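You operate a simulated robot arm through the tools that you are given. There is no shell and no other tool.

The job below is to be done with a simulated two-armed robot. You get a single attempt, and the scene is never put back.

TASK
Set the marker's reach to the card, test the clamped tyre, vent it and lower the lift.
Fine: one test, one dot; black and white knobs untouched.

Only the result counts: the job must be done as asked and must still hold three seconds after the hand-in. Knocking over, shifting, dropping, spilling or breaking anything else fails it.

THE ROBOT
Two 7-joint arms with fingered hands on one trunk that stands fixed in place. Base frame: the origin is at the foot of the trunk, x ahead of it, y to its left, z up. Lengths are in m, angles in degrees, forces in N, time in s.
The left shoulder is at [0.042, 0.163, 1.061], the right one opposite. Payload 4 kg a hand.
The tool frame of a hand sits at the grasp point between the pads (the TCP): z along the fingers, y along the line on which they close. The tips reach 0.036 m beyond it. Largest opening 0.124 m; the body of the gripper starts 0.042 m behind the TCP. The gripper is a hand of 4 fingers: y runs from the thumb to the fingers, the wrist lies at [-0.015, -0.099, -0.189] in the tool frame, and closing takes about 1.5 s.
Orientation is told as [roll, pitch, yaw] about the base's x, y, z axes, in that order, counted from this pose: with the fingers straight down and the wrist toward the robot, the tool's x, y and z point along [0, 1, 0], [1, 0, 0] and [0, 0, -1] of the base frame.

THE INTERFACE
- The arms move only by the tool move_arm. It takes "left_deltas", "right_deltas" or both (then of equal length, played together; a hand with none holds still); each is a list of rows, each a list of 6 numbers: the turn, a rotation vector about the tool's x, y, z in degrees, then the shift along the tool's x, y, z in m. In form: [[wx, wy, wz, x, y, z], ...]. A call has 1 to 20 rows; each row shifts and turns the commanded pose from where the row before left it, along the tool's axes as they then stand. "left_grip" and "right_grip" are, for a hand that has rows, the gripper command, from -1 (shut) to 1 (fully open), values between in proportion, set as the call begins (left out, the last holds). A row lasts 0.2 s, in which the tool goes at most 0.05 m and 8.6 degrees; a call with a longer step from one row to the next is refused whole, and so is a gripper value outside its range. A pose out of reach is approached as far as the arm can. The call stops where the force on the tool passes 40 N (or 10 N more than at its start, if that is more) or the arm is blocked; 0.2 s more then pass. The fingers move at their own pace (about 0.045 m/s each) and stop on an object; they squeeze with about 29 N. The grip force told is the motor's: it shows also when the fingers shut on nothing. Time passes only in rows, and 0.2 s behind the last, so rows that do not move let the fingers close. It gives the time, the measured TCP pose, the force on the tool (base axes), the opening and the grip force at its end, in the units of the frame above (readings bear some noise), with the torque about the TCP (base axes, N m) and any sound that the robot's microphone picked up.
- Cameras (640 x 400 px; columns grow to the right, rows downward): "scene" is now at [0.1542, 0.0127, 1.3327]; the picture's right is [0.15, -0.99, -0.02], its down [-0.15, 0.00, -0.99] and it looks along [0.98, 0.15, -0.14] (base axes); focal length 363 px, centre (320, 200). "left" rides on the left gripper at [-0.075, -0.086, -0.123] in its tool frame; the picture's right is [-0.70, -0.34, 0.63], its down [0.64, -0.68, 0.35] and it looks along [0.32, 0.65, 0.69] (tool axes); focal length 275 px, centre (320, 200). "right" rides on the right gripper at [0.075, -0.086, -0.123] in its tool frame; the picture's right is [-0.70, 0.34, -0.63], its down [-0.64, -0.68, 0.35] and it looks along [-0.32, 0.65, 0.69] (tool axes); focal length 275 px, centre (320, 200). There is no depth. A picture from a camera that has moved, and an enlarged one, comes with that camera's place and axes in the base frame and with its lens.
- camera(camera): a new picture of that camera. No time passes.
- raise_lower(by): slides the trunk up (or, below 0, down) by that many m; the arms and the scene camera ride with it, the base frame stays. It gives what a move gives, with no picture.
- move_fingers(index, middle, ring, thumb_bend, thumb_turn, hand): sets how far each is bent, from 0 (flat) to 1 (curled in); at 0.3 the hand is open as for a grip, at 0.7 the pads meet at the TCP. One left out holds its place. A second passes; each finger stops where it meets its share of the squeeze, and holds until it gets a number again. A gripper value or a shape takes the hand back. It gives what a move gives, with no picture; readings hold the bend of each and the force on the fingers (four entries, about 0 where the hand has none), thumb and palm. thumb_turn goes from beside the hand (0) to across from the fingers (1), as for a grip.
- preshape(shape, hand): the hand has 4 fingers and takes this shape, open, in about a second: jaw (thumb against the fingers, like two jaws); tri (thumb and two fingers); tip (a fingertip pinch); poke (one finger out to press); point (the index stretched); flat (the hand flat); cup (the hand cupped); fist (a fist). The gripper value then closes the fingers along that shape, each until it touches; the sizes above hold for jaw. It gives what a move gives, with no picture.
- pan_tilt(pan, tilt): turns the head with the scene camera to pan (to the left, within 86 degrees either way) and tilt (down, from -29 to 69), counted from straight ahead of the robot. It gives what a move gives.
- close_up(camera, box): a new picture of the part [left, top, right, bottom] of that camera's present view, enlarged. No time passes.
- job_done(): hands the job in; it is judged then, once.

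Nothing tells you positions but the pictures and the camera data. Unless the task says otherwise, let go and move clear before handing in.

The tools are called after ">>>" as a command line: name --argument value ..., lists and objects as JSON in quotes. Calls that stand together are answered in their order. move_arm: Moves the arms, as the interface text tells. Its arguments: {"type":"object","properties":{"left_deltas":{"type":"array"},"left_grip":{"type":"number"},"right_deltas":{"type":"array"},"right_grip":{"type":"number"}},"required":[]} The other tools are called the same way: raise_lower (by) slides the trunk up or down; preshape (shape, hand) gives the hand a shape; move_fingers (index, middle, ring, thumb_bend, thumb_turn, hand) moves the fingers one by one; pan_tilt (pan, tilt) turns the head that bears the scene camera; camera (camera) takes a picture; close_up (camera, box) takes an enlarged picture of a part of a camera's view; job_done () hands the job in.

At the start:

```text
time: 0.0
left_eef_pos: [0.5262, 0.352, 1.3113]
left_tcp_rot: [-0.1, 0.0, 0.0]
left_wrist_force: [-0.9, 0.2, 0.0]
left_ft_torque: [-0.03, 0.01, 0.0]
left_width: 0.1238
left_finger_force: 0.1
left_shape: jaw
left_bend: [0.3, 0.3, 0.3, 0.3, 0.98]
left_finger forces: [0.1, 0.0, 0.0, 0.0, 0.0, 0.0]
right_eef_pos: [0.6773, -0.238, 1.2945]
right_tcp_rot: [0.0, 0.0, 0.0]
right_wrist_force: [0.9, -0.6, 0.0]
right_ft_torque: [0.02, 0.0, -0.05]
right_width: 0.1238
right_finger_force: 0.1
right_shape: jaw
right_bend: [0.3, 0.3, 0.3, 0.3, 0.98]
right_finger forces: [0.0, 0.1, 0.1, 0.1, 0.0, 0.0]
trunk travel left (down, up): [-0.225, 0.253]
head pan, tilt: [8.5, -0.4]
```

scene: 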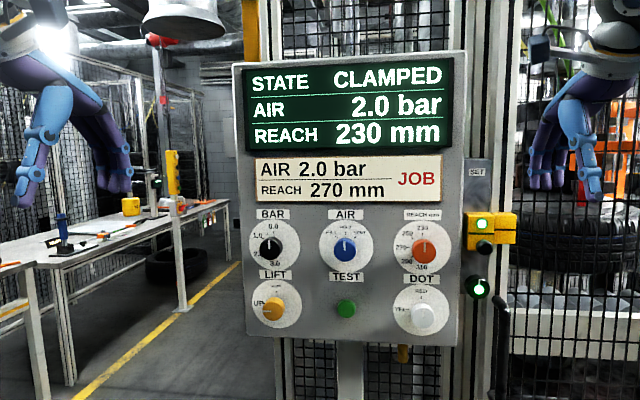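
right: 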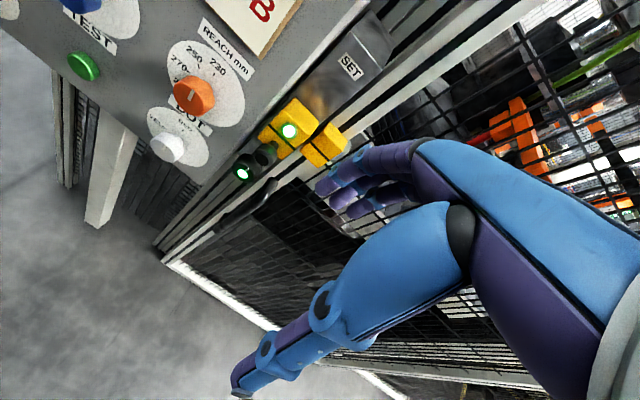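
left: 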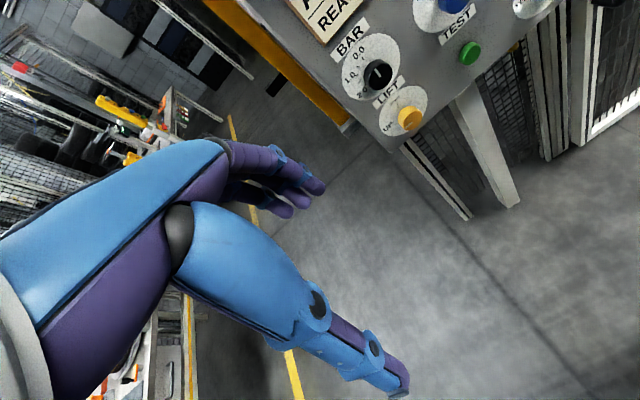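

I see a control panel ahead with black, blue, orange, yellow and white knobs and a green TEST button, and a SET guard box to its right. I take close-ups first to read the scales.

>>> close_up --camera "scene" --box '[230, 200, 350, 275]'

>>> close_up --camera "scene" --box '[380, 200, 524, 290]'

>>> close_up --camera "scene" --box '[230, 260, 390, 360]'

>>> close_up --camera "scene" --box '[380, 260, 540, 360]'

>>> close_up --camera "scene" --box '[290, 200, 410, 275]'

>>> close_up --camera "scene" --box '[230, 50, 470, 200]'

```text
5.33 times, centred on (290, 238) of scene
camera zoom: at [0.1542, 0.0127, 1.3327], right [0.15, -0.99, -0.02], down [-0.15, 0.0, -0.99], along [0.98, 0.15, -0.14], focal length 1938 px, centre (480, 0)
```

zoom: 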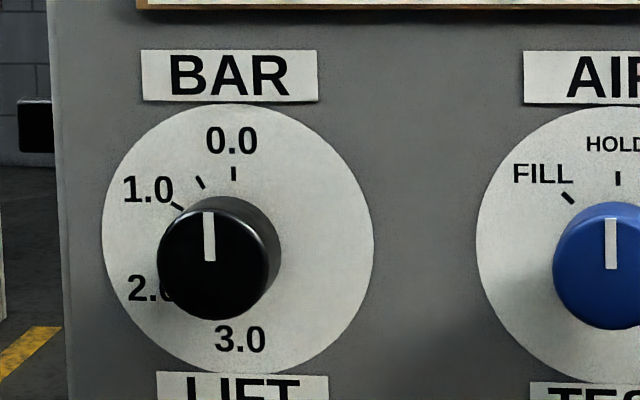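

```text
4.44 times, centred on (452, 245) of scene
camera zoom: at [0.1542, 0.0127, 1.3327], right [0.15, -0.99, -0.02], down [-0.15, 0.0, -0.99], along [0.98, 0.15, -0.14], focal length 1615 px, centre (-267, 0)
```

zoom: 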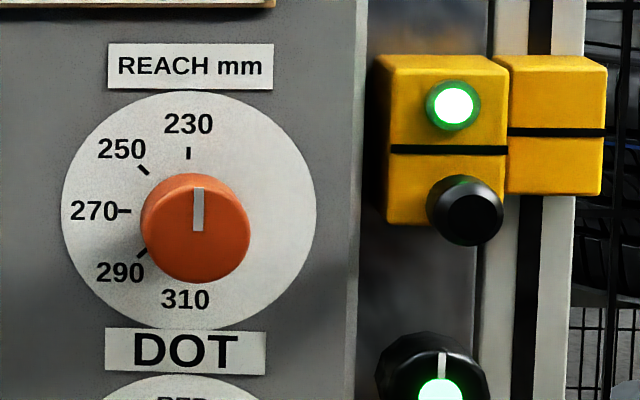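

```text
4.00 times, centred on (310, 310) of scene
camera zoom: at [0.1542, 0.0127, 1.3327], right [0.15, -0.99, -0.02], down [-0.15, 0.0, -0.99], along [0.98, 0.15, -0.14], focal length 1454 px, centre (360, -240)
```

zoom: 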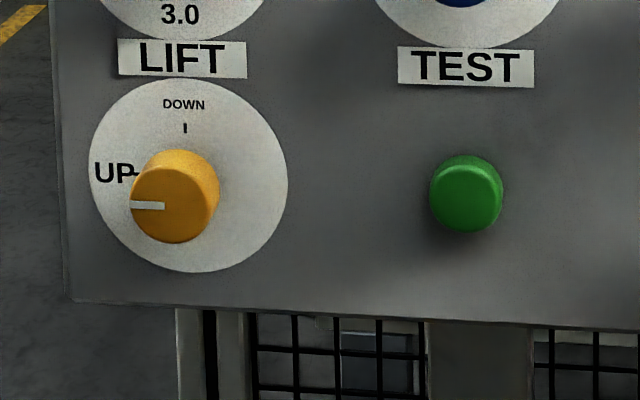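

```text
4.00 times, centred on (460, 310) of scene
camera zoom: at [0.1542, 0.0127, 1.3327], right [0.15, -0.99, -0.02], down [-0.15, 0.0, -0.99], along [0.98, 0.15, -0.14], focal length 1454 px, centre (-240, -240)
```

zoom: 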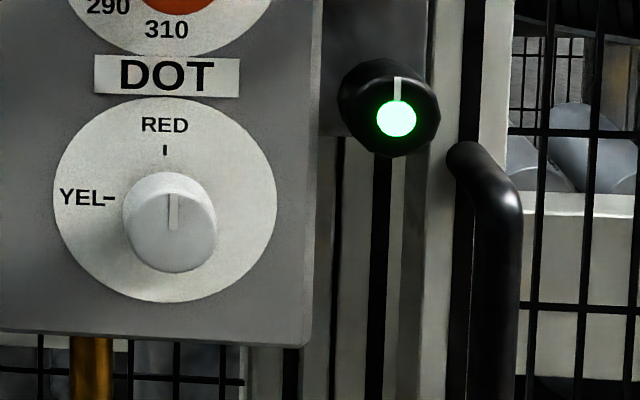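

```text
5.33 times, centred on (350, 238) of scene
camera zoom: at [0.1542, 0.0127, 1.3327], right [0.15, -0.99, -0.02], down [-0.15, 0.0, -0.99], along [0.98, 0.15, -0.14], focal length 1938 px, centre (160, 0)
```

zoom: 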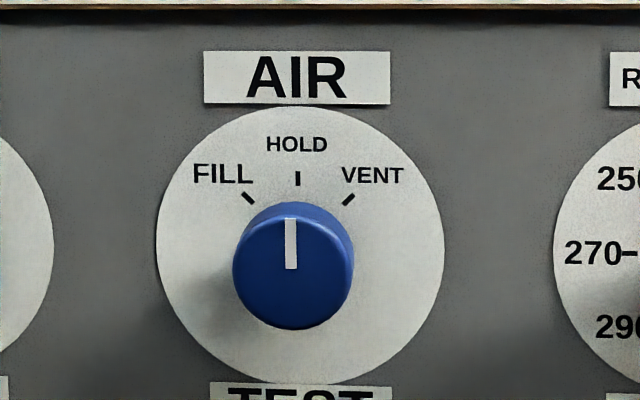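

```text
2.67 times, centred on (350, 125) of scene
camera zoom: at [0.1542, 0.0127, 1.3327], right [0.15, -0.99, -0.02], down [-0.15, 0.0, -0.99], along [0.98, 0.15, -0.14], focal length 969 px, centre (240, 400)
```

zoom: 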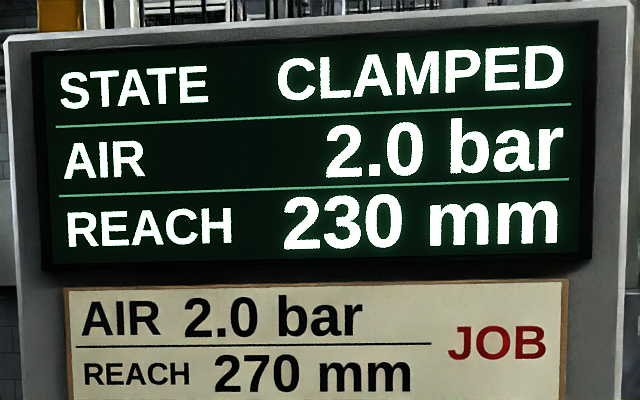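

The panel is a vertical plane at about x=0.88 facing the robot, with the orange knob's face at about (0.84, -0.08, 1.137). I turn the right hand so its fingers point at the panel, and look further right first.

>>> move_arm --right_deltas '[[-8.2, 0, 0, 0, -0.005, 0], [-8.2, 0, 0, 0, 0, 0], [-8.2, 0, 0, 0, 0, 0], [-8.2, 0, 0, 0, 0, 0], [-8.2, 0, 0, 0, 0, 0], [-8.2, 0, 0, 0, 0, 0], [-8.2, 0, 0, 0, 0, 0], [-8.2, 0, 0, 0, 0, 0], [-8.2, 0, 0, 0, 0, 0], [-8.2, 0, 0, 0, 0, 0], [-8, 0, 0, 0, 0, 0], [0, 0, 0, 0, 0, 0]]'

>>> camera --camera "right"

>>> camera --camera "scene"

```text
time: 2.6
left_eef_pos: [0.5248, 0.3521, 1.3126]
left_tcp_rot: [0.0, -0.1, 0.0]
left_wrist_force: [-0.2, 1.1, 0.3]
left_ft_torque: [-0.01, 0.0, -0.02]
left_width: 0.1238
left_finger_force: 0.0
left_shape: jaw
left_bend: [0.3, 0.3, 0.3, 0.3, 0.98]
left_finger forces: [0.0, 0.0, 0.1, 0.0, 0.0, 0.0]
right_eef_pos: [0.6691, -0.2343, 1.3014]
right_tcp_rot: [-1.6, -66.3, 4.9]
right_wrist_force: [0.6, 0.1, 0.3]
right_ft_torque: [-0.03, -0.03, 0.01]
right_width: 0.1236
right_finger_force: 0.1
right_shape: jaw
right_bend: [0.3, 0.3, 0.3, 0.3, 0.98]
right_finger forces: [0.0, 0.0, 0.0, 0.1, 0.1, 0.0]
right hand out of reach, approached as far as the arm can: row 8, 9, 10, 11
trunk travel left (down, up): [-0.225, 0.253]
head pan, tilt: [8.5, -0.4]
```

```text
taken
camera right: at [0.518, -0.1667, 1.2728], right [-0.4, -0.71, 0.57], down [0.08, -0.65, -0.76], along [0.91, -0.26, 0.32], focal length 275 px, centre (320, 200)
```

right: 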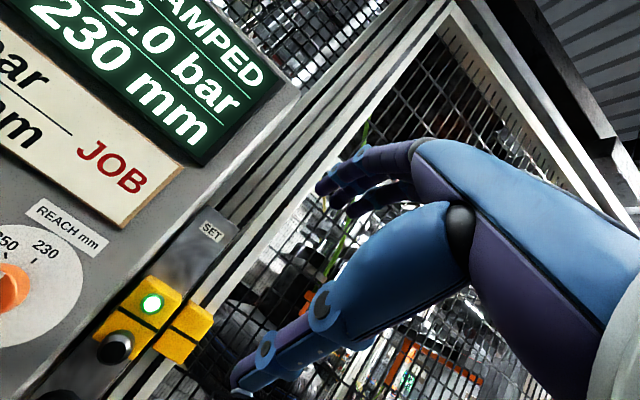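

```text
taken
camera scene: at [0.1536, 0.0127, 1.3328], right [0.15, -0.99, -0.02], down [-0.15, 0.0, -0.99], along [0.98, 0.15, -0.14], focal length 363 px, centre (320, 200)
```

scene: 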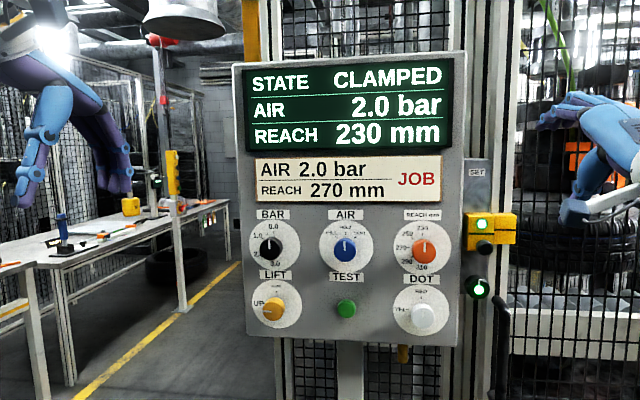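

The right hand ran out of wrist range at pitch -66 in this high, folded pose. I lower it to knob height, where the arm should extend better.

>>> move_arm --right_deltas '[[0, 0, 0, 0, -0.04, 0], [0, 0, 0, 0, -0.04, 0], [0, 0, 0, 0, -0.04, 0], [0, 0, 0, 0, -0.04, 0.01], [0, 0, 0, 0, 0, 0.01], [0, 0, 0, 0, 0, 0]]'

```text
time: 4.0
left_eef_pos: [0.5264, 0.352, 1.3122]
left_tcp_rot: [-0.1, 0.0, 0.1]
left_wrist_force: [0.3, 0.2, -0.1]
left_ft_torque: [-0.01, -0.01, 0.01]
left_width: 0.1237
left_finger_force: 0.1
left_shape: jaw
left_bend: [0.3, 0.3, 0.3, 0.3, 0.98]
left_finger forces: [0.0, 0.0, 0.0, 0.1, 0.0, 0.0]
right_eef_pos: [0.6029, -0.2673, 1.2312]
right_tcp_rot: [-2.5, -66.3, 6.0]
right_wrist_force: [-0.2, -0.6, 0.5]
right_ft_torque: [-0.03, 0.0, -0.02]
right_width: 0.1242
right_finger_force: 0.1
right_shape: jaw
right_bend: [0.3, 0.3, 0.3, 0.3, 0.98]
right_finger forces: [0.0, 0.0, 0.1, 0.1, 0.1, 0.0]
right hand out of reach, approached as far as the arm can: row 1, 2, 3, 4, 5
trunk travel left (down, up): [-0.225, 0.253]
head pan, tilt: [8.5, -0.4]
```

The arm is still limited in the folded pose, so I extend it forward and down along the fingers and see whether the range opens up.

>>> move_arm --right_deltas '[[0, 0, 0, 0, 0, 0.025], [0, 0, 0, 0, 0, 0.025], [0, 0, 0, 0, 0, 0.025], [0, 0, 0, 0, 0, 0.025], [0, 0, 0, 0, 0, 0], [0, 0, 0, 0, 0, 0]]'

```text
time: 5.4
left_eef_pos: [0.526, 0.3513, 1.3129]
left_tcp_rot: [0.0, 0.0, 0.0]
left_wrist_force: [-0.8, 0.3, -0.5]
left_ft_torque: [0.01, 0.02, 0.01]
left_width: 0.1236
left_finger_force: 0.0
left_shape: jaw
left_bend: [0.3, 0.3, 0.3, 0.3, 0.98]
left_finger forces: [0.0, 0.1, 0.0, 0.0, 0.0, 0.0]
right_eef_pos: [0.6025, -0.2682, 1.2318]
right_tcp_rot: [-2.1, -66.3, 6.0]
right_wrist_force: [-0.6, 0.1, 0.4]
right_ft_torque: [-0.02, 0.01, 0.01]
right_width: 0.1239
right_finger_force: 0.0
right_shape: jaw
right_bend: [0.3, 0.3, 0.3, 0.3, 0.98]
right_finger forces: [0.0, 0.0, 0.0, 0.1, 0.1, 0.0]
right hand out of reach, approached as far as the arm can: row 1, 2, 3, 4
trunk travel left (down, up): [-0.225, 0.253]
head pan, tilt: [8.5, -0.4]
```

No motion, so the arm is stuck at a joint limit. I ease the pitch back and move forward from there.

>>> move_arm --right_deltas '[[8, 0, 0, 0, 0, 0], [8, 0, 0, 0, 0, 0], [8, 0, 0, 0, 0, 0], [0, 0, 0, 0, 0, 0]]'

```text
time: 6.4
left_eef_pos: [0.526, 0.3505, 1.3117]
left_tcp_rot: [0.0, 0.0, 0.0]
left_wrist_force: [0.4, -0.2, 0.3]
left_ft_torque: [0.02, 0.0, 0.02]
left_width: 0.1238
left_finger_force: 0.0
left_shape: jaw
left_bend: [0.3, 0.3, 0.3, 0.3, 0.98]
left_finger forces: [0.0, 0.0, 0.0, 0.0, 0.0, 0.1]
right_eef_pos: [0.6045, -0.2692, 1.2295]
right_tcp_rot: [-0.8, -42.2, 3.9]
right_wrist_force: [-0.5, -0.3, -0.6]
right_ft_torque: [0.0, -0.04, -0.01]
right_width: 0.1239
right_finger_force: 0.1
right_shape: jaw
right_bend: [0.3, 0.3, 0.3, 0.3, 0.98]
right_finger forces: [0.1, 0.1, 0.0, 0.0, 0.1, 0.0]
trunk travel left (down, up): [-0.225, 0.253]
head pan, tilt: [8.5, -0.4]
```

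The command resets to the true pose after a refusal, so I move forward and down from here before pitching again.

>>> move_arm --right_deltas '[[0, 0, 0, 0.01, 0, 0.031], [0, 0, 0, 0.01, 0, 0.031], [0, 0, 0, 0.01, 0, 0.031], [0, 0, 0, 0.01, 0, 0.031], [0, 0, 0, 0.01, 0, 0.031], [0, 0, 0, 0, 0, 0], [-8, 0, 0, 0, 0, 0], [-8, 0, 0, 0, 0, 0], [-8, 0, 0, 0, 0, 0], [-8, 0, 0, 0, 0, 0], [-8, 0, 0, 0, 0, 0], [-8, 0, 0, 0, 0, 0], [0, 0, 0, 0, 0, 0]]'

```text
time: 9.2
left_eef_pos: [0.5268, 0.351, 1.3113]
left_tcp_rot: [0.0, 0.0, -0.1]
left_wrist_force: [-0.2, -0.4, -1.3]
left_ft_torque: [-0.01, -0.02, -0.01]
left_width: 0.1237
left_finger_force: 0.0
left_shape: jaw
left_bend: [0.3, 0.3, 0.3, 0.3, 0.98]
left_finger forces: [0.0, 0.0, 0.0, 0.0, 0.0, 0.1]
right_eef_pos: [0.704, -0.2151, 1.114]
right_tcp_rot: [-0.9, -50.1, 4.2]
right_wrist_force: [0.7, -0.6, 1.5]
right_ft_torque: [-0.03, -0.01, -0.01]
right_width: 0.1239
right_finger_force: 0.1
right_shape: jaw
right_bend: [0.3, 0.3, 0.3, 0.3, 0.98]
right_finger forces: [0.1, 0.0, 0.0, 0.1, 0.1, 0.1]
right hand out of reach, approached as far as the arm can: row 8, 9, 10, 11, 12
trunk travel left (down, up): [-0.225, 0.253]
head pan, tilt: [8.5, -0.4]
```

The forward-pitch range grows with hand height above the shoulder, so I lower the trunk to put the shoulders well below the panel, then raise the hand and try again.

>>> raise_lower --by -0.2

>>> camera --camera "scene"

```text
time: 11.4
left_eef_pos: [0.5251, 0.3517, 1.1135]
left_tcp_rot: [0.0, -0.2, 0.1]
left_wrist_force: [-1.0, 0.2, 0.1]
left_ft_torque: [0.0, 0.02, 0.02]
left_width: 0.1235
left_finger_force: 0.1
left_shape: jaw
left_bend: [0.3, 0.3, 0.3, 0.3, 0.98]
left_finger forces: [0.0, 0.0, 0.0, 0.0, 0.1, 0.0]
right_eef_pos: [0.7034, -0.2132, 0.9167]
right_tcp_rot: [-0.9, -50.2, 4.1]
right_wrist_force: [0.0, 0.4, -0.2]
right_ft_torque: [0.02, 0.0, 0.0]
right_width: 0.124
right_finger_force: 0.0
right_shape: jaw
right_bend: [0.3, 0.3, 0.3, 0.3, 0.98]
right_finger forces: [0.0, 0.0, 0.0, 0.0, 0.0, 0.1]
trunk travel left (down, up): [-0.025, 0.453]
head pan, tilt: [8.5, -0.4]
```

```text
taken
camera scene: at [0.2966, 0.0126, 1.0475], right [0.13, -0.99, -0.07], down [-0.46, 0.0, -0.89], along [0.88, 0.15, -0.45], focal length 363 px, centre (320, 200)
```

scene: 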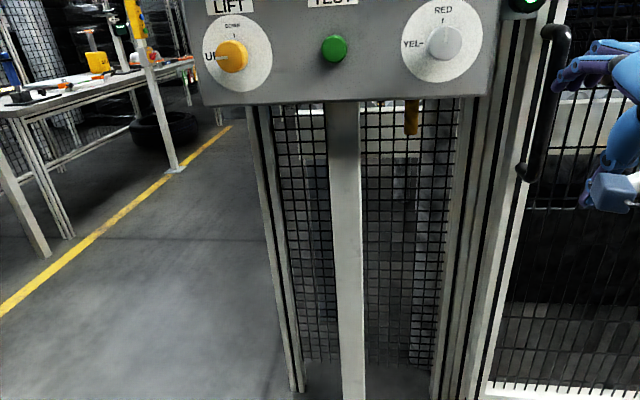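

Lowering leans the trunk forward as well. I tilt the head up to see the panel and raise the right hand, then pitch it.

>>> pan_tilt --pan 2 --tilt -22

>>> move_arm --right_deltas '[[0, 0, 0, 0, 0.0274, -0.023], [0, 0, 0, 0, 0.0274, -0.023], [0, 0, 0, 0, 0.0274, -0.023], [0, 0, 0, 0, 0.0274, -0.023], [0, 0, 0, 0, 0.0274, -0.023], [0, 0, 0, 0, 0.0274, -0.023], [0, 0, 0, 0, 0.0274, -0.023], [-8, 0, 0, 0, 0, 0], [-8, 0, 0, 0, 0, 0], [-8, 0, 0, 0, 0, 0], [-8, 0, 0, 0, 0, 0], [-8, 0, 0, 0, 0, 0], [0, 0, 0, 0, 0, 0]]'

>>> camera --camera "scene"

```text
time: 12.2
left_eef_pos: [0.5255, 0.3513, 1.1112]
left_tcp_rot: [0.1, 0.0, 0.0]
left_wrist_force: [-0.9, 0.4, 0.7]
left_ft_torque: [0.05, -0.01, 0.0]
left_width: 0.1237
left_finger_force: 0.0
left_shape: jaw
left_bend: [0.3, 0.3, 0.3, 0.3, 0.98]
left_finger forces: [0.0, 0.1, 0.1, 0.1, 0.0, 0.0]
right_eef_pos: [0.7049, -0.2139, 0.9152]
right_tcp_rot: [-1.0, -50.1, 4.2]
right_wrist_force: [1.0, 0.8, 0.1]
right_ft_torque: [0.0, -0.03, 0.01]
right_width: 0.1238
right_finger_force: 0.0
right_shape: jaw
right_bend: [0.3, 0.3, 0.3, 0.3, 0.98]
right_finger forces: [0.1, 0.0, 0.0, 0.0, 0.0, 0.0]
trunk travel left (down, up): [-0.025, 0.453]
head pan, tilt: [2.0, -22.0]
```

```text
time: 15.0
left_eef_pos: [0.5257, 0.3503, 1.112]
left_tcp_rot: [0.0, 0.0, 0.0]
left_wrist_force: [0.2, 0.4, 0.0]
left_ft_torque: [-0.04, 0.0, -0.01]
left_width: 0.1237
left_finger_force: 0.0
left_shape: jaw
left_bend: [0.3, 0.3, 0.3, 0.3, 0.98]
left_finger forces: [0.1, 0.0, 0.0, 0.1, 0.0, 0.1]
right_eef_pos: [0.7036, -0.2098, 1.1647]
right_tcp_rot: [-2.3, -74.1, 5.7]
right_wrist_force: [0.0, 0.1, 0.8]
right_ft_torque: [0.01, 0.01, 0.01]
right_width: 0.1241
right_finger_force: 0.0
right_shape: jaw
right_bend: [0.3, 0.3, 0.3, 0.3, 0.98]
right_finger forces: [0.0, 0.1, 0.1, 0.0, 0.0, 0.0]
right hand out of reach, approached as far as the arm can: row 11, 12
trunk travel left (down, up): [-0.025, 0.453]
head pan, tilt: [2.0, -22.0]
```

```text
taken
camera scene: at [0.2989, 0.0019, 1.0813], right [0.03, -1.0, -0.02], down [-0.1, 0.01, -0.99], along [0.99, 0.03, -0.1], focal length 363 px, centre (320, 200)
```

scene: 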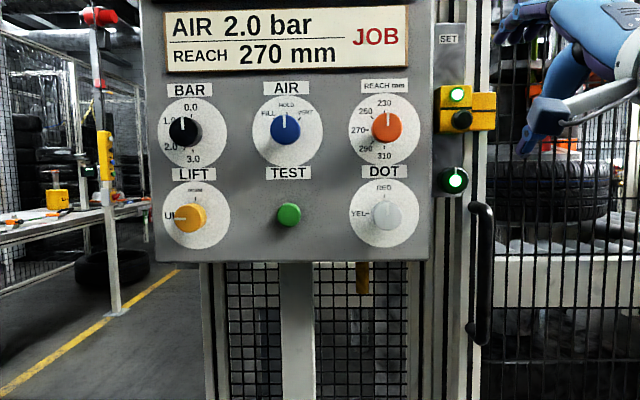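

Pitch now reaches -74. I test how far the hand can roll about the finger axis (the knob-turning motion) in free space.

>>> move_arm --right_deltas '[[0, 0, -8, 0, 0, 0], [0, 0, -8, 0, 0, 0], [0, 0, -8, 0, 0, 0], [0, 0, -8, 0, 0, 0], [0, 0, -8, 0, 0, 0], [0, 0, -8, 0, 0, 0], [0, 0, -8, 0, 0, 0], [0, 0, -8, 0, 0, 0], [0, 0, -8, 0, 0, 0], [0, 0, -8, 0, 0, 0], [0, 0, 0, 0, 0, 0]]'

>>> camera --camera "scene"

>>> camera --camera "right"

```text
time: 17.4
left_eef_pos: [0.5251, 0.3506, 1.1117]
left_tcp_rot: [0.0, 0.0, 0.0]
left_wrist_force: [0.4, 0.4, 0.1]
left_ft_torque: [0.0, -0.03, 0.03]
left_width: 0.1237
left_finger_force: 0.1
left_shape: jaw
left_bend: [0.3, 0.3, 0.3, 0.3, 0.98]
left_finger forces: [0.0, 0.0, 0.1, 0.0, 0.0, 0.0]
right_eef_pos: [0.7181, -0.1063, 1.0639]
right_tcp_rot: [-75.4, -10.7, 89.9]
right_wrist_force: [-1.0, -0.6, 0.4]
right_ft_torque: [-0.02, 0.05, 0.05]
right_width: 0.1239
right_finger_force: 0.1
right_shape: jaw
right_bend: [0.3, 0.3, 0.3, 0.3, 0.98]
right_finger forces: [0.1, 0.0, 0.1, 0.1, 0.0, 0.1]
right hand out of reach, approached as far as the arm can: row 8, 9, 10
trunk travel left (down, up): [-0.025, 0.453]
head pan, tilt: [2.0, -22.0]
```

```text
taken
camera scene: at [0.2983, 0.0019, 1.0815], right [0.03, -1.0, -0.02], down [-0.1, 0.01, -0.99], along [0.99, 0.03, -0.1], focal length 363 px, centre (320, 200)
```

scene: 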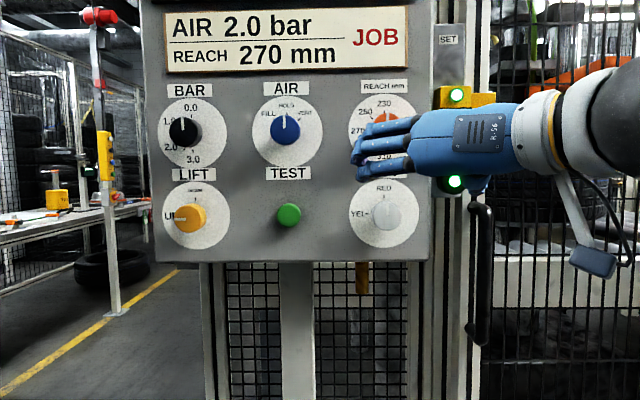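

```text
taken
camera right: at [0.5805, -0.1808, 1.0085], right [-0.44, 0.18, 0.88], down [0.5, -0.77, 0.4], along [0.75, 0.61, 0.25], focal length 275 px, centre (320, 200)
```

right: 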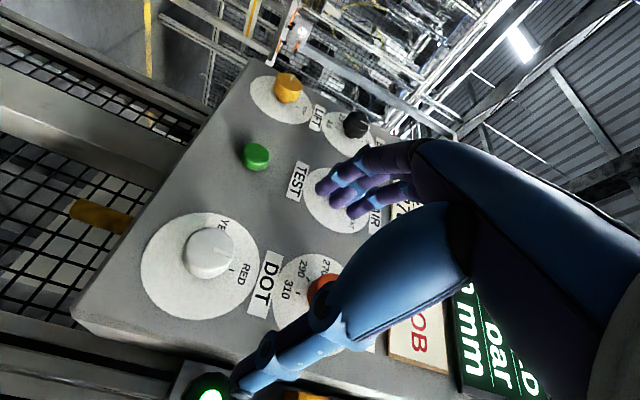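

With the wrist swung to the right the hand can also point at the panel. I move the TCP onto the orange knob's axis (about y=-0.083, z=1.133), well back from it, and level the fingers.

>>> move_arm --right_deltas '[[0, 0, 0, -0.0307, 0.0177, -0.013], [0, 0, 0, -0.0308, 0.0177, -0.013], [0, -7, 0, 0, 0, 0], [0, -7, 0, 0, 0, 0], [0, 0, 0, 0, 0, 0]]'

```text
time: 18.6
left_eef_pos: [0.5245, 0.3507, 1.1134]
left_tcp_rot: [0.0, 0.0, 0.0]
left_wrist_force: [-0.4, -0.2, -0.1]
left_ft_torque: [-0.01, 0.0, 0.01]
left_width: 0.1238
left_finger_force: 0.1
left_shape: jaw
left_bend: [0.3, 0.3, 0.3, 0.3, 0.98]
left_finger forces: [0.0, 0.1, 0.0, 0.0, 0.0, 0.0]
right_eef_pos: [0.7129, -0.0481, 1.0938]
right_tcp_rot: [-88.0, -9.0, 90.6]
right_wrist_force: [-0.7, 0.2, 0.3]
right_ft_torque: [-0.01, 0.01, -0.01]
right_width: 0.124
right_finger_force: 0.1
right_shape: jaw
right_bend: [0.3, 0.3, 0.3, 0.3, 0.98]
right_finger forces: [0.1, 0.1, 0.1, 0.1, 0.1, 0.1]
right hand out of reach, approached as far as the arm can: row 1, 2
trunk travel left (down, up): [-0.025, 0.453]
head pan, tilt: [2.0, -22.0]
```

The fingers now point squarely at the panel. I roll back partway, so there is turning range, and shift onto the knob axis.

>>> move_arm --right_deltas '[[0, 0, 8, 0, 0, 0], [0, 0, 8, 0, 0, 0], [0, 0, 8, 0, 0, 0], [0, 0, 0, -0.0176, -0.0027, 0.008], [0, 0, 0, -0.0176, -0.0027, 0.008], [0, 0, 0, -0.0175, -0.0026, 0.008], [0, 0, 0, 0, 0, 0]]'

>>> camera --camera "right"

```text
time: 20.2
left_eef_pos: [0.5266, 0.3507, 1.1122]
left_tcp_rot: [0.0, 0.1, 0.0]
left_wrist_force: [-0.6, -0.7, -0.2]
left_ft_torque: [0.01, 0.02, -0.04]
left_width: 0.1237
left_finger_force: 0.0
left_shape: jaw
left_bend: [0.3, 0.3, 0.3, 0.3, 0.98]
left_finger forces: [0.0, 0.0, 0.0, 0.0, 0.0, 0.0]
right_eef_pos: [0.7376, -0.0821, 1.1324]
right_tcp_rot: [-87.6, -32.9, 89.6]
right_wrist_force: [-0.7, 1.4, 0.5]
right_ft_torque: [0.0, 0.0, 0.04]
right_width: 0.1242
right_finger_force: 0.0
right_shape: jaw
right_bend: [0.3, 0.3, 0.3, 0.3, 0.97]
right_finger forces: [0.0, 0.1, 0.0, 0.1, 0.0, 0.0]
trunk travel left (down, up): [-0.025, 0.453]
head pan, tilt: [2.0, -22.0]
```

```text
taken
camera right: at [0.6105, -0.1136, 1.0282], right [-0.6, -0.11, 0.79], down [0.37, -0.92, 0.16], along [0.71, 0.38, 0.59], focal length 275 px, centre (320, 200)
```

right: 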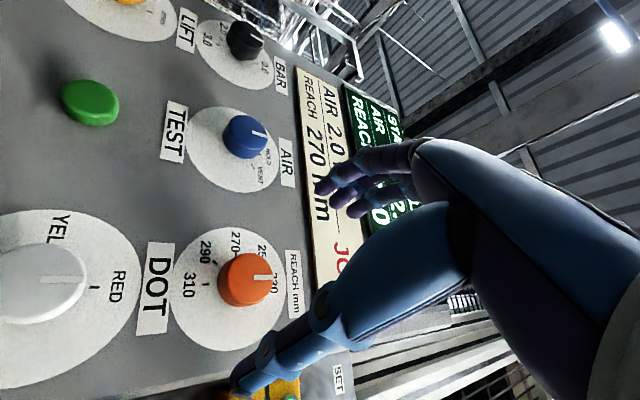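

The hand is on the knob axis 0.1 m out with fingers square to the panel. I check that it can roll between about -25 and -85 degrees here before gripping.

>>> move_arm --right_deltas '[[0, 0, 8, 0, 0, 0], [0, 0, 8, 0, 0, 0], [0, 0, 8, 0, 0, 0], [0, 0, 8, 0, 0, 0], [0, 0, 0, 0, 0, 0]]'

>>> move_arm --right_deltas '[[0, 0, -8, 0, 0, 0], [0, 0, -8, 0, 0, 0], [0, 0, -8, 0, 0, 0], [0, 0, -8, 0, 0, 0], [0, 0, -8, 0, 0, 0], [0, 0, -8, 0, 0, 0], [0, 0, -8, 0, 0, 0], [0, 0, 0, 0, 0, 0]]'

```text
time: 21.4
left_eef_pos: [0.5255, 0.3508, 1.1112]
left_tcp_rot: [0.0, 0.0, 0.0]
left_wrist_force: [0.7, 0.2, -0.3]
left_ft_torque: [0.0, -0.01, -0.03]
left_width: 0.1236
left_finger_force: 0.1
left_shape: jaw
left_bend: [0.3, 0.3, 0.3, 0.3, 0.98]
left_finger forces: [0.1, 0.1, 0.0, 0.0, 0.1, 0.0]
right_eef_pos: [0.738, -0.0836, 1.1337]
right_tcp_rot: [-86.8, -44.8, 88.7]
right_wrist_force: [-0.2, -0.1, 0.3]
right_ft_torque: [0.02, 0.0, 0.02]
right_width: 0.1241
right_finger_force: 0.1
right_shape: jaw
right_bend: [0.3, 0.3, 0.3, 0.3, 0.98]
right_finger forces: [0.0, 0.1, 0.1, 0.1, 0.0, 0.0]
right hand out of reach, approached as far as the arm can: row 2, 3, 4
trunk travel left (down, up): [-0.025, 0.453]
head pan, tilt: [2.0, -22.0]
```

```text
time: 23.2
left_eef_pos: [0.5241, 0.3519, 1.1119]
left_tcp_rot: [0.0, -0.2, 0.1]
left_wrist_force: [-0.1, 0.6, -0.3]
left_ft_torque: [-0.05, 0.0, 0.01]
left_width: 0.1237
left_finger_force: 0.1
left_shape: jaw
left_bend: [0.3, 0.3, 0.3, 0.3, 0.98]
left_finger forces: [0.0, 0.0, 0.0, 0.0, 0.1, 0.0]
right_eef_pos: [0.7746, -0.0282, 1.0308]
right_tcp_rot: [-89.1, 9.3, 91.2]
right_wrist_force: [0.4, 0.3, 0.7]
right_ft_torque: [0.01, 0.02, 0.0]
right_width: 0.1237
right_finger_force: 0.2
right_shape: jaw
right_bend: [0.3, 0.3, 0.3, 0.3, 0.98]
right_finger forces: [0.1, 0.0, 0.0, 0.1, 0.0, 0.0]
right hand out of reach, approached as far as the arm can: row 5, 6, 7
trunk travel left (down, up): [-0.025, 0.453]
head pan, tilt: [2.0, -22.0]
```

Rolling past about -80 at this spot made the arm drift, so usable range here is only about -45 to -77. I back off and test whether the right arm has more range toward the middle of the panel (mirror-image tells me what the left arm can do on the orange knob).

>>> move_arm --right_deltas '[[0, 0, 0, 0, 0, -0.04], [0, 0, 0, 0, 0, -0.035], [0, 0, 8, 0, 0, 0], [0, 0, 8, 0, 0, 0], [0, 0, 8, 0, 0, 0], [0, 0, 0, -0.0184, 0.0302, 0], [0, 0, 0, -0.0184, 0.0302, 0], [0, 0, 0, -0.0184, 0.0302, 0], [0, 0, 0, -0.0184, 0.0302, 0], [0, 0, 0, 0, 0, 0]]'

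>>> camera --camera "scene"

```text
time: 25.4
left_eef_pos: [0.5272, 0.3513, 1.1121]
left_tcp_rot: [0.0, 0.0, 0.0]
left_wrist_force: [0.2, -0.1, -0.1]
left_ft_torque: [0.01, 0.05, 0.0]
left_width: 0.1236
left_finger_force: 0.0
left_shape: jaw
left_bend: [0.3, 0.3, 0.3, 0.3, 0.98]
left_finger forces: [0.0, 0.0, 0.1, 0.1, 0.0, 0.0]
right_eef_pos: [0.7087, 0.0895, 1.0971]
right_tcp_rot: [-87.6, -12.9, 90.5]
right_wrist_force: [-0.4, 0.0, 0.7]
right_ft_torque: [-0.03, -0.04, 0.0]
right_width: 0.1241
right_finger_force: 0.1
right_shape: jaw
right_bend: [0.3, 0.3, 0.3, 0.3, 0.97]
right_finger forces: [0.1, 0.1, 0.0, 0.1, 0.0, 0.0]
right hand out of reach, approached as far as the arm can: row 1, 2
trunk travel left (down, up): [-0.025, 0.453]
head pan, tilt: [2.0, -22.0]
```

```text
taken
camera scene: at [0.2992, 0.002, 1.0811], right [0.03, -1.0, -0.02], down [-0.1, 0.01, -0.99], along [0.99, 0.03, -0.1], focal length 363 px, centre (320, 200)
```

scene: 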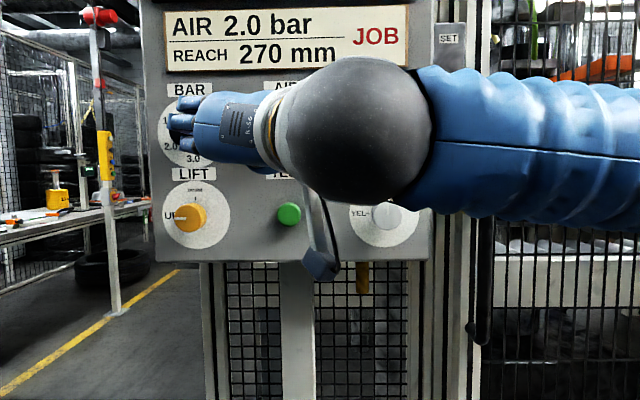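

The cross-body pose looks natural with the elbow out to the right. I test the roll range here.

>>> move_arm --right_deltas '[[0, 0, -8, 0, 0, 0], [0, 0, -8, 0, 0, 0], [0, 0, -8, 0, 0, 0], [0, 0, -8, 0, 0, 0], [0, 0, -8, 0, 0, 0], [0, 0, -8, 0, 0, 0]]'

```text
time: 26.8
left_eef_pos: [0.5288, 0.3539, 1.1089]
left_tcp_rot: [-0.2, 0.2, -0.1]
left_wrist_force: [-0.3, 1.1, -1.0]
left_ft_torque: [-0.06, 0.01, -0.05]
left_width: 0.1237
left_finger_force: 0.1
left_shape: jaw
left_bend: [0.3, 0.3, 0.3, 0.3, 0.98]
left_finger forces: [0.0, 0.1, 0.0, 0.0, 0.0, 0.0]
right_eef_pos: [0.7386, 0.1328, 0.9508]
right_tcp_rot: [-89.3, 23.8, 91.6]
right_wrist_force: [0.4, -0.2, 0.5]
right_ft_torque: [0.0, -0.03, -0.01]
right_width: 0.124
right_finger_force: 0.0
right_shape: jaw
right_bend: [0.3, 0.3, 0.3, 0.3, 0.97]
right_finger forces: [0.1, 0.0, 0.0, 0.0, 0.0, 0.1]
right hand out of reach, approached as far as the arm can: row 3, 4, 5, 6
trunk travel left (down, up): [-0.025, 0.453]
head pan, tilt: [2.0, -22.0]
```

It drifts low when rolled past about -93, so range here is about -93 upward. I return and test the other end.

>>> move_arm --right_deltas '[[0, 0, 8, 0, 0, 0], [0, 0, 8, 0, 0, 0], [0, 0, 8, 0, 0, 0], [0, 0, 8, 0, 0, 0], [0, 0, 5, 0, 0, 0], [0, 0, 0, -0.034, -0.01, 0], [0, 0, 0, -0.034, -0.01, 0], [0, 0, 0, -0.034, -0.01, -0.01], [0, 0, 0, -0.034, -0.01, -0.01], [0, 0, 0, -0.034, 0, -0.01]]'

>>> move_arm --right_deltas '[[0, 0, 8, 0, 0, 0], [0, 0, 8, 0, 0, 0], [0, 0, 8, 0, 0, 0], [0, 0, 8, 0, 0, 0], [0, 0, 8, 0, 0, 0], [0, 0, 8, 0, 0, 0]]'

```text
time: 29.0
left_eef_pos: [0.5238, 0.3509, 1.113]
left_tcp_rot: [0.1, -0.1, 0.1]
left_wrist_force: [-0.1, 0.4, -0.2]
left_ft_torque: [-0.02, -0.01, 0.0]
left_width: 0.1239
left_finger_force: 0.0
left_shape: jaw
left_bend: [0.3, 0.3, 0.3, 0.3, 0.98]
left_finger forces: [0.0, 0.0, 0.0, 0.1, 0.0, 0.0]
right_eef_pos: [0.7154, 0.0808, 1.1218]
right_tcp_rot: [-88.4, -2.2, 91.1]
right_wrist_force: [-1.3, -0.7, 0.3]
right_ft_torque: [0.02, 0.02, -0.01]
right_width: 0.124
right_finger_force: 0.0
right_shape: jaw
right_bend: [0.3, 0.3, 0.3, 0.3, 0.97]
right_finger forces: [0.1, 0.0, 0.0, 0.0, 0.1, 0.0]
right hand out of reach, approached as far as the arm can: row 4, 5
trunk travel left (down, up): [-0.025, 0.453]
head pan, tilt: [2.0, -22.0]
```

```text
time: 30.4
left_eef_pos: [0.5258, 0.3509, 1.1123]
left_tcp_rot: [0.0, 0.1, 0.0]
left_wrist_force: [0.7, 0.3, -0.5]
left_ft_torque: [-0.03, 0.01, 0.03]
left_width: 0.124
left_finger_force: 0.0
left_shape: jaw
left_bend: [0.3, 0.3, 0.3, 0.3, 0.98]
left_finger forces: [0.1, 0.0, 0.1, 0.0, 0.0, 0.0]
right_eef_pos: [0.714, 0.0829, 1.1215]
right_tcp_rot: [-88.1, -26.3, 90.3]
right_wrist_force: [-1.0, 0.3, -0.9]
right_ft_torque: [-0.05, -0.02, 0.0]
right_width: 0.1239
right_finger_force: 0.2
right_shape: jaw
right_bend: [0.3, 0.3, 0.3, 0.3, 0.97]
right_finger forces: [0.0, 0.0, 0.0, 0.0, 0.0, 0.0]
right hand out of reach, approached as far as the arm can: row 4, 5, 6
trunk travel left (down, up): [-0.025, 0.453]
head pan, tilt: [2.0, -22.0]
```

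Square-on, the range is only about 30 degrees, limited by wrist extension. I go back to the orange knob's axis with the hand tilted 15 degrees palm-ward and test the roll about the knob's axis.

>>> move_arm --right_deltas '[[0, 0, 0, -0.0168, -0.0287, 0], [0, 0, 0, -0.0168, -0.0287, 0], [0, 0, 0, -0.0168, -0.0287, 0], [0, 0, 0, -0.0168, -0.0287, 0], [0, 0, 0, -0.0168, -0.0287, 0], [7.5, 0, 0, 0, 0, 0], [7.5, 0, 0, 0, 0, 0], [0, 0, 0, 0, 0, 0]]'

>>> move_arm --right_deltas '[[0, 2.07, 7.73, 0, 0, 0], [0, 2.07, 7.73, 0, 0, 0], [0, 2.07, 7.73, 0, 0, 0], [0, 2.07, 7.73, 0, 0, 0], [0, 2.07, 7.73, 0, 0, 0], [0, 2.07, 7.73, 0, 0, 0], [0, 2.07, 7.73, 0, 0, 0], [0, 2.07, 7.73, 0, 0, 0]]'

```text
time: 32.2
left_eef_pos: [0.5269, 0.3499, 1.1124]
left_tcp_rot: [0.0, 0.0, 0.0]
left_wrist_force: [0.3, 0.0, 0.2]
left_ft_torque: [0.0, -0.01, 0.0]
left_width: 0.1238
left_finger_force: 0.1
left_shape: jaw
left_bend: [0.3, 0.3, 0.3, 0.3, 0.98]
left_finger forces: [0.1, 0.0, 0.0, 0.1, 0.0, 0.0]
right_eef_pos: [0.716, -0.0835, 1.1323]
right_tcp_rot: [-80.8, -24.9, 73.6]
right_wrist_force: [0.6, 0.1, -0.5]
right_ft_torque: [0.0, -0.02, 0.01]
right_width: 0.1239
right_finger_force: 0.1
right_shape: jaw
right_bend: [0.3, 0.3, 0.3, 0.3, 0.97]
right_finger forces: [0.0, 0.1, 0.0, 0.0, 0.1, 0.0]
trunk travel left (down, up): [-0.025, 0.453]
head pan, tilt: [2.0, -22.0]
```

```text
time: 34.0
left_eef_pos: [0.5294, 0.3502, 1.1089]
left_tcp_rot: [0.0, 0.2, 0.0]
left_wrist_force: [-0.4, 0.2, 0.6]
left_ft_torque: [0.0, 0.04, -0.02]
left_width: 0.1235
left_finger_force: 0.0
left_shape: jaw
left_bend: [0.3, 0.3, 0.3, 0.3, 0.98]
left_finger forces: [0.0, 0.0, 0.0, 0.0, 0.1, 0.1]
right_eef_pos: [0.7188, -0.0831, 1.1317]
right_tcp_rot: [1.6, -73.3, -0.6]
right_wrist_force: [0.4, 0.5, -0.2]
right_ft_torque: [-0.03, -0.01, -0.01]
right_width: 0.124
right_finger_force: 0.1
right_shape: jaw
right_bend: [0.3, 0.3, 0.3, 0.3, 0.98]
right_finger forces: [0.1, 0.0, 0.0, 0.0, 0.0, 0.1]
trunk travel left (down, up): [-0.025, 0.453]
head pan, tilt: [2.0, -22.0]
```

With the 15-degree tilt the hand rolls freely from -64 to 0. I test how much further it goes on both ends.

>>> move_arm --right_deltas '[[0, 2.07, 7.73, 0, 0, 0], [0, 2.07, 7.73, 0, 0, 0], [0, 2.07, 7.73, 0, 0, 0], [0, 2.07, 7.73, 0, 0, 0]]'

```text
time: 35.0
left_eef_pos: [0.5261, 0.3514, 1.112]
left_tcp_rot: [-0.1, 0.1, 0.0]
left_wrist_force: [-0.4, -1.1, 0.1]
left_ft_torque: [0.0, -0.03, 0.0]
left_width: 0.1238
left_finger_force: 0.1
left_shape: jaw
left_bend: [0.3, 0.3, 0.3, 0.3, 0.98]
left_finger forces: [0.1, 0.0, 0.0, 0.0, 0.1, 0.0]
right_eef_pos: [0.7167, -0.0833, 1.133]
right_tcp_rot: [65.4, -53.9, -60.5]
right_wrist_force: [-0.2, 0.2, -0.4]
right_ft_torque: [-0.02, 0.0, -0.02]
right_width: 0.1241
right_finger_force: 0.1
right_shape: jaw
right_bend: [0.3, 0.3, 0.3, 0.3, 0.98]
right_finger forces: [0.0, 0.0, 0.0, 0.1, 0.1, 0.1]
trunk travel left (down, up): [-0.025, 0.453]
head pan, tilt: [2.0, -22.0]
```

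The hand reaches roll +32 as well, so a full 90-degree turn fits with the tilt. I approach the orange knob at roll +32 with a partly closed hand, stopping short to look.

>>> move_arm --right_deltas '[[0, 0, 0, 0.0001, 0.0065, 0.0168], [0, 0, 0, 0.0001, 0.0065, 0.0168], [0, 0, 0, 0.0001, 0.0065, 0.0168], [0, 0, 0, 0, 0, 0], [0, 0, 0, 0, 0, 0]]' --right_grip 0.45

>>> camera --camera "right"

>>> camera --camera "scene"

```text
time: 36.2
left_eef_pos: [0.5263, 0.3511, 1.1118]
left_tcp_rot: [0.1, 0.0, 0.0]
left_wrist_force: [0.0, -0.1, 0.6]
left_ft_torque: [0.03, 0.04, 0.01]
left_width: 0.1238
left_finger_force: 0.0
left_shape: jaw
left_bend: [0.3, 0.3, 0.3, 0.3, 0.98]
left_finger forces: [0.0, 0.0, 0.1, 0.0, 0.0, 0.0]
right_eef_pos: [0.7706, -0.0841, 1.1362]
right_tcp_rot: [65.3, -53.9, -60.2]
right_wrist_force: [-0.1, -0.1, -0.1]
right_ft_torque: [-0.01, -0.01, 0.05]
right_width: 0.09
right_finger_force: 0.1
right_shape: jaw
right_bend: [0.34, 0.37, 0.36, 0.39, 0.99]
right_finger forces: [0.1, 0.0, 0.1, 0.0, 0.0, 0.1]
trunk travel left (down, up): [-0.025, 0.453]
head pan, tilt: [2.0, -22.0]
```

```text
taken
camera right: at [0.627, 0.0061, 1.1376], right [-0.51, -0.86, 0.06], down [0.13, -0.14, -0.98], along [0.85, -0.49, 0.19], focal length 275 px, centre (320, 200)
```

right: 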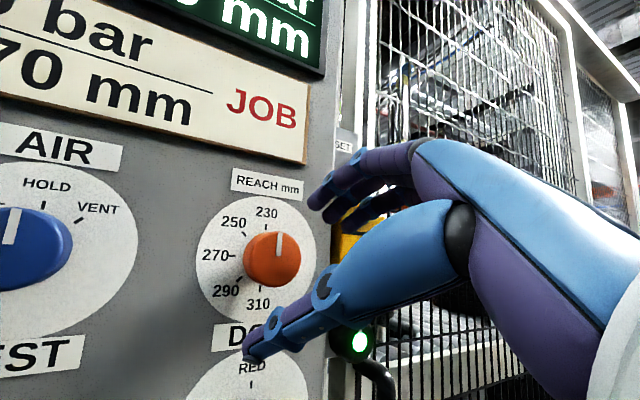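

```text
taken
camera scene: at [0.2989, 0.0021, 1.0813], right [0.03, -1.0, -0.02], down [-0.1, 0.01, -0.99], along [0.99, 0.03, -0.1], focal length 363 px, centre (320, 200)
```

scene: 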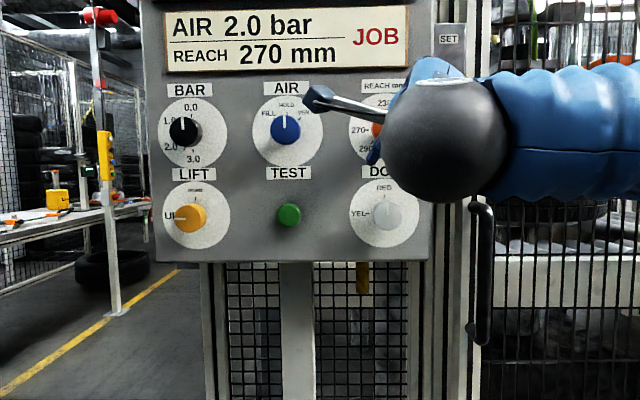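

The knob sits nicely between thumb and fingers in the hand camera; I refine its face to about (0.846, -0.079, 1.1315). I move in two-thirds of the rest and look again.

>>> move_arm --right_deltas '[[0, 0, 0, 0.0006, 0.0062, 0.0181], [0, 0, 0, 0.0006, 0.0062, 0.0181], [0, 0, 0, 0, 0, 0]]'

>>> camera --camera "right"

```text
time: 37.0
left_eef_pos: [0.5277, 0.3524, 1.1116]
left_tcp_rot: [0.1, 0.0, 0.1]
left_wrist_force: [0.3, -0.2, 0.0]
left_ft_torque: [-0.01, 0.01, 0.0]
left_width: 0.1241
left_finger_force: 0.1
left_shape: jaw
left_bend: [0.3, 0.3, 0.3, 0.3, 0.98]
left_finger forces: [0.0, 0.1, 0.0, 0.0, 0.0, 0.1]
right_eef_pos: [0.8069, -0.0838, 1.1383]
right_tcp_rot: [65.3, -53.9, -60.2]
right_wrist_force: [0.0, 0.2, 0.7]
right_ft_torque: [0.02, 0.0, 0.02]
right_width: 0.0898
right_finger_force: 0.0
right_shape: jaw
right_bend: [0.34, 0.37, 0.36, 0.39, 0.99]
right_finger forces: [0.0, 0.1, 0.0, 0.0, 0.0, 0.0]
trunk travel left (down, up): [-0.025, 0.453]
head pan, tilt: [2.0, -22.0]
```

```text
taken
camera right: at [0.6648, 0.007, 1.1397], right [-0.51, -0.86, 0.06], down [0.13, -0.14, -0.98], along [0.85, -0.49, 0.19], focal length 275 px, centre (320, 200)
```

right: 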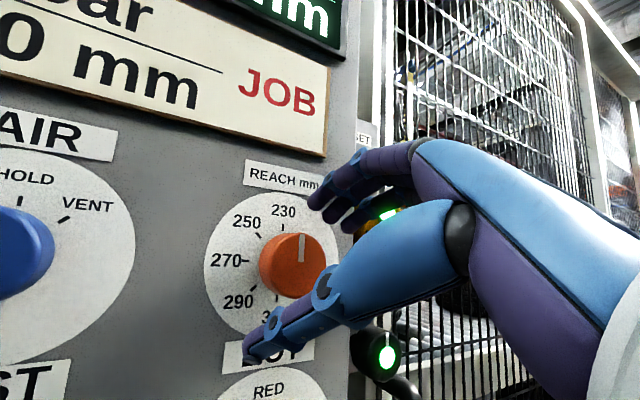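

The knob is between the digits, slightly toward the right. I make the last advance with a small correction and look before closing.

>>> move_arm --right_deltas '[[0, 0, 0, -0.0007, 0.0036, 0.0099], [0, 0, 0, -0.0008, 0.0037, 0.0099], [0, 0, 0, 0, 0, 0]]'

>>> camera --camera "right"

```text
time: 37.8
left_eef_pos: [0.5236, 0.3509, 1.1142]
left_tcp_rot: [0.0, -0.3, 0.0]
left_wrist_force: [-0.2, 0.4, -0.5]
left_ft_torque: [0.02, 0.02, -0.04]
left_width: 0.1237
left_finger_force: 0.0
left_shape: jaw
left_bend: [0.3, 0.3, 0.3, 0.3, 0.98]
left_finger forces: [0.1, 0.0, 0.1, 0.0, 0.0, 0.0]
right_eef_pos: [0.8235, -0.0856, 1.1454]
right_tcp_rot: [66.2, -54.1, -61.1]
right_wrist_force: [-38.5, -10.8, -1.7]
right_ft_torque: [0.36, -1.02, -1.16]
right_width: 0.0832
right_finger_force: 0.0
right_shape: jaw
right_bend: [0.35, 0.39, 0.36, 0.39, 0.99]
right_finger forces: [27.6, 9.3, 2.0, 0.0, 0.0, 0.0]
trunk travel left (down, up): [-0.025, 0.453]
head pan, tilt: [2.0, -22.0]
stopped in row 3 (right hand): the force on the tool passed its limit at 44 N (the readings are from after the stop); the commanded pose is now the measured one
```

```text
taken
camera right: at [0.6811, 0.0041, 1.1461], right [-0.51, -0.86, 0.05], down [0.14, -0.14, -0.98], along [0.85, -0.49, 0.19], focal length 275 px, centre (320, 200)
```

right: 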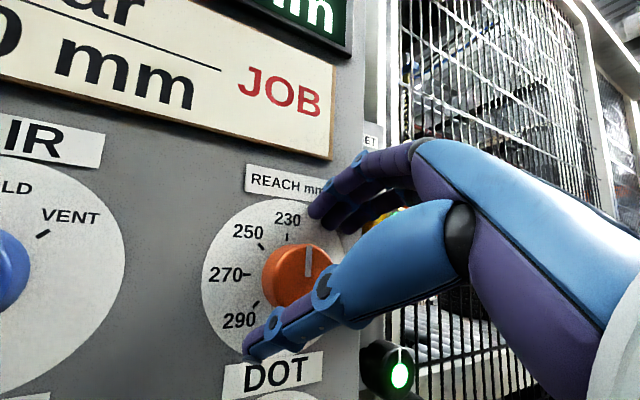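

The fingertips touched the panel before closing. I back off 1 cm, re-centre, and narrow the hand to just over the knob's width so the tips sit shallower.

>>> move_arm --right_deltas '[[0, 0, 0, -0.0037, -0.0085, -0.0074], [0, 0, 0, 0, 0, 0]]'

>>> move_arm --right_deltas '[[0, 0, 0, 0, 0, 0], [0, 0, 0, 0, 0, 0], [0, 0, 0, 0, 0, 0], [0, 0, 0, 0, 0, 0]]' --right_grip -0.07

>>> camera --camera "right"

```text
time: 38.4
left_eef_pos: [0.5264, 0.352, 1.1118]
left_tcp_rot: [0.1, 0.0, 0.1]
left_wrist_force: [-0.3, 0.8, 0.0]
left_ft_torque: [-0.03, 0.01, 0.0]
left_width: 0.1238
left_finger_force: 0.1
left_shape: jaw
left_bend: [0.3, 0.3, 0.3, 0.3, 0.98]
left_finger forces: [0.1, 0.1, 0.1, 0.0, 0.1, 0.0]
right_eef_pos: [0.8188, -0.084, 1.1352]
right_tcp_rot: [65.7, -54.1, -60.5]
right_wrist_force: [-4.7, -0.9, 2.3]
right_ft_torque: [-0.04, -0.3, -0.06]
right_width: 0.0899
right_finger_force: 0.0
right_shape: jaw
right_bend: [0.33, 0.37, 0.36, 0.39, 0.99]
right_finger forces: [4.9, 0.0, 0.1, 0.1, 0.0, 0.0]
trunk travel left (down, up): [-0.025, 0.453]
head pan, tilt: [2.0, -22.0]
```

```text
time: 39.4
left_eef_pos: [0.5257, 0.352, 1.1115]
left_tcp_rot: [0.0, 0.0, 0.0]
left_wrist_force: [0.1, 0.6, -0.2]
left_ft_torque: [0.0, -0.03, -0.01]
left_width: 0.1239
left_finger_force: 0.1
left_shape: jaw
left_bend: [0.3, 0.3, 0.3, 0.3, 0.98]
left_finger forces: [0.1, 0.0, 0.0, 0.1, 0.0, 0.1]
right_eef_pos: [0.8183, -0.0842, 1.1351]
right_tcp_rot: [65.6, -54.1, -60.8]
right_wrist_force: [0.1, 0.4, -1.0]
right_ft_torque: [-0.01, 0.01, -0.01]
right_width: 0.058
right_finger_force: 0.1
right_shape: jaw
right_bend: [0.43, 0.47, 0.45, 0.57, 1.0]
right_finger forces: [0.1, 0.1, 0.0, 0.0, 0.1, 0.0]
trunk travel left (down, up): [-0.025, 0.453]
head pan, tilt: [2.0, -22.0]
```

```text
taken
camera right: at [0.6759, 0.0055, 1.136], right [-0.51, -0.86, 0.05], down [0.14, -0.14, -0.98], along [0.85, -0.49, 0.19], focal length 275 px, centre (320, 200)
```

right: 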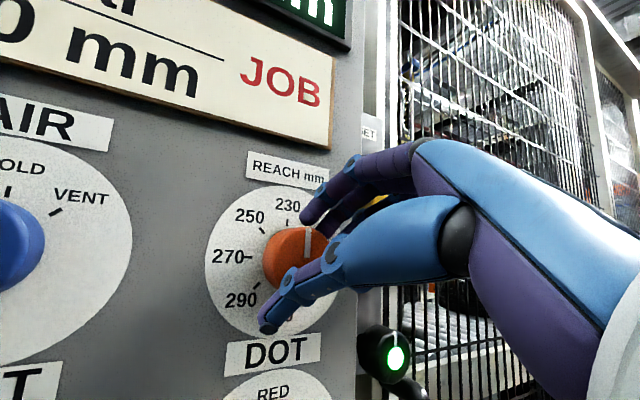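

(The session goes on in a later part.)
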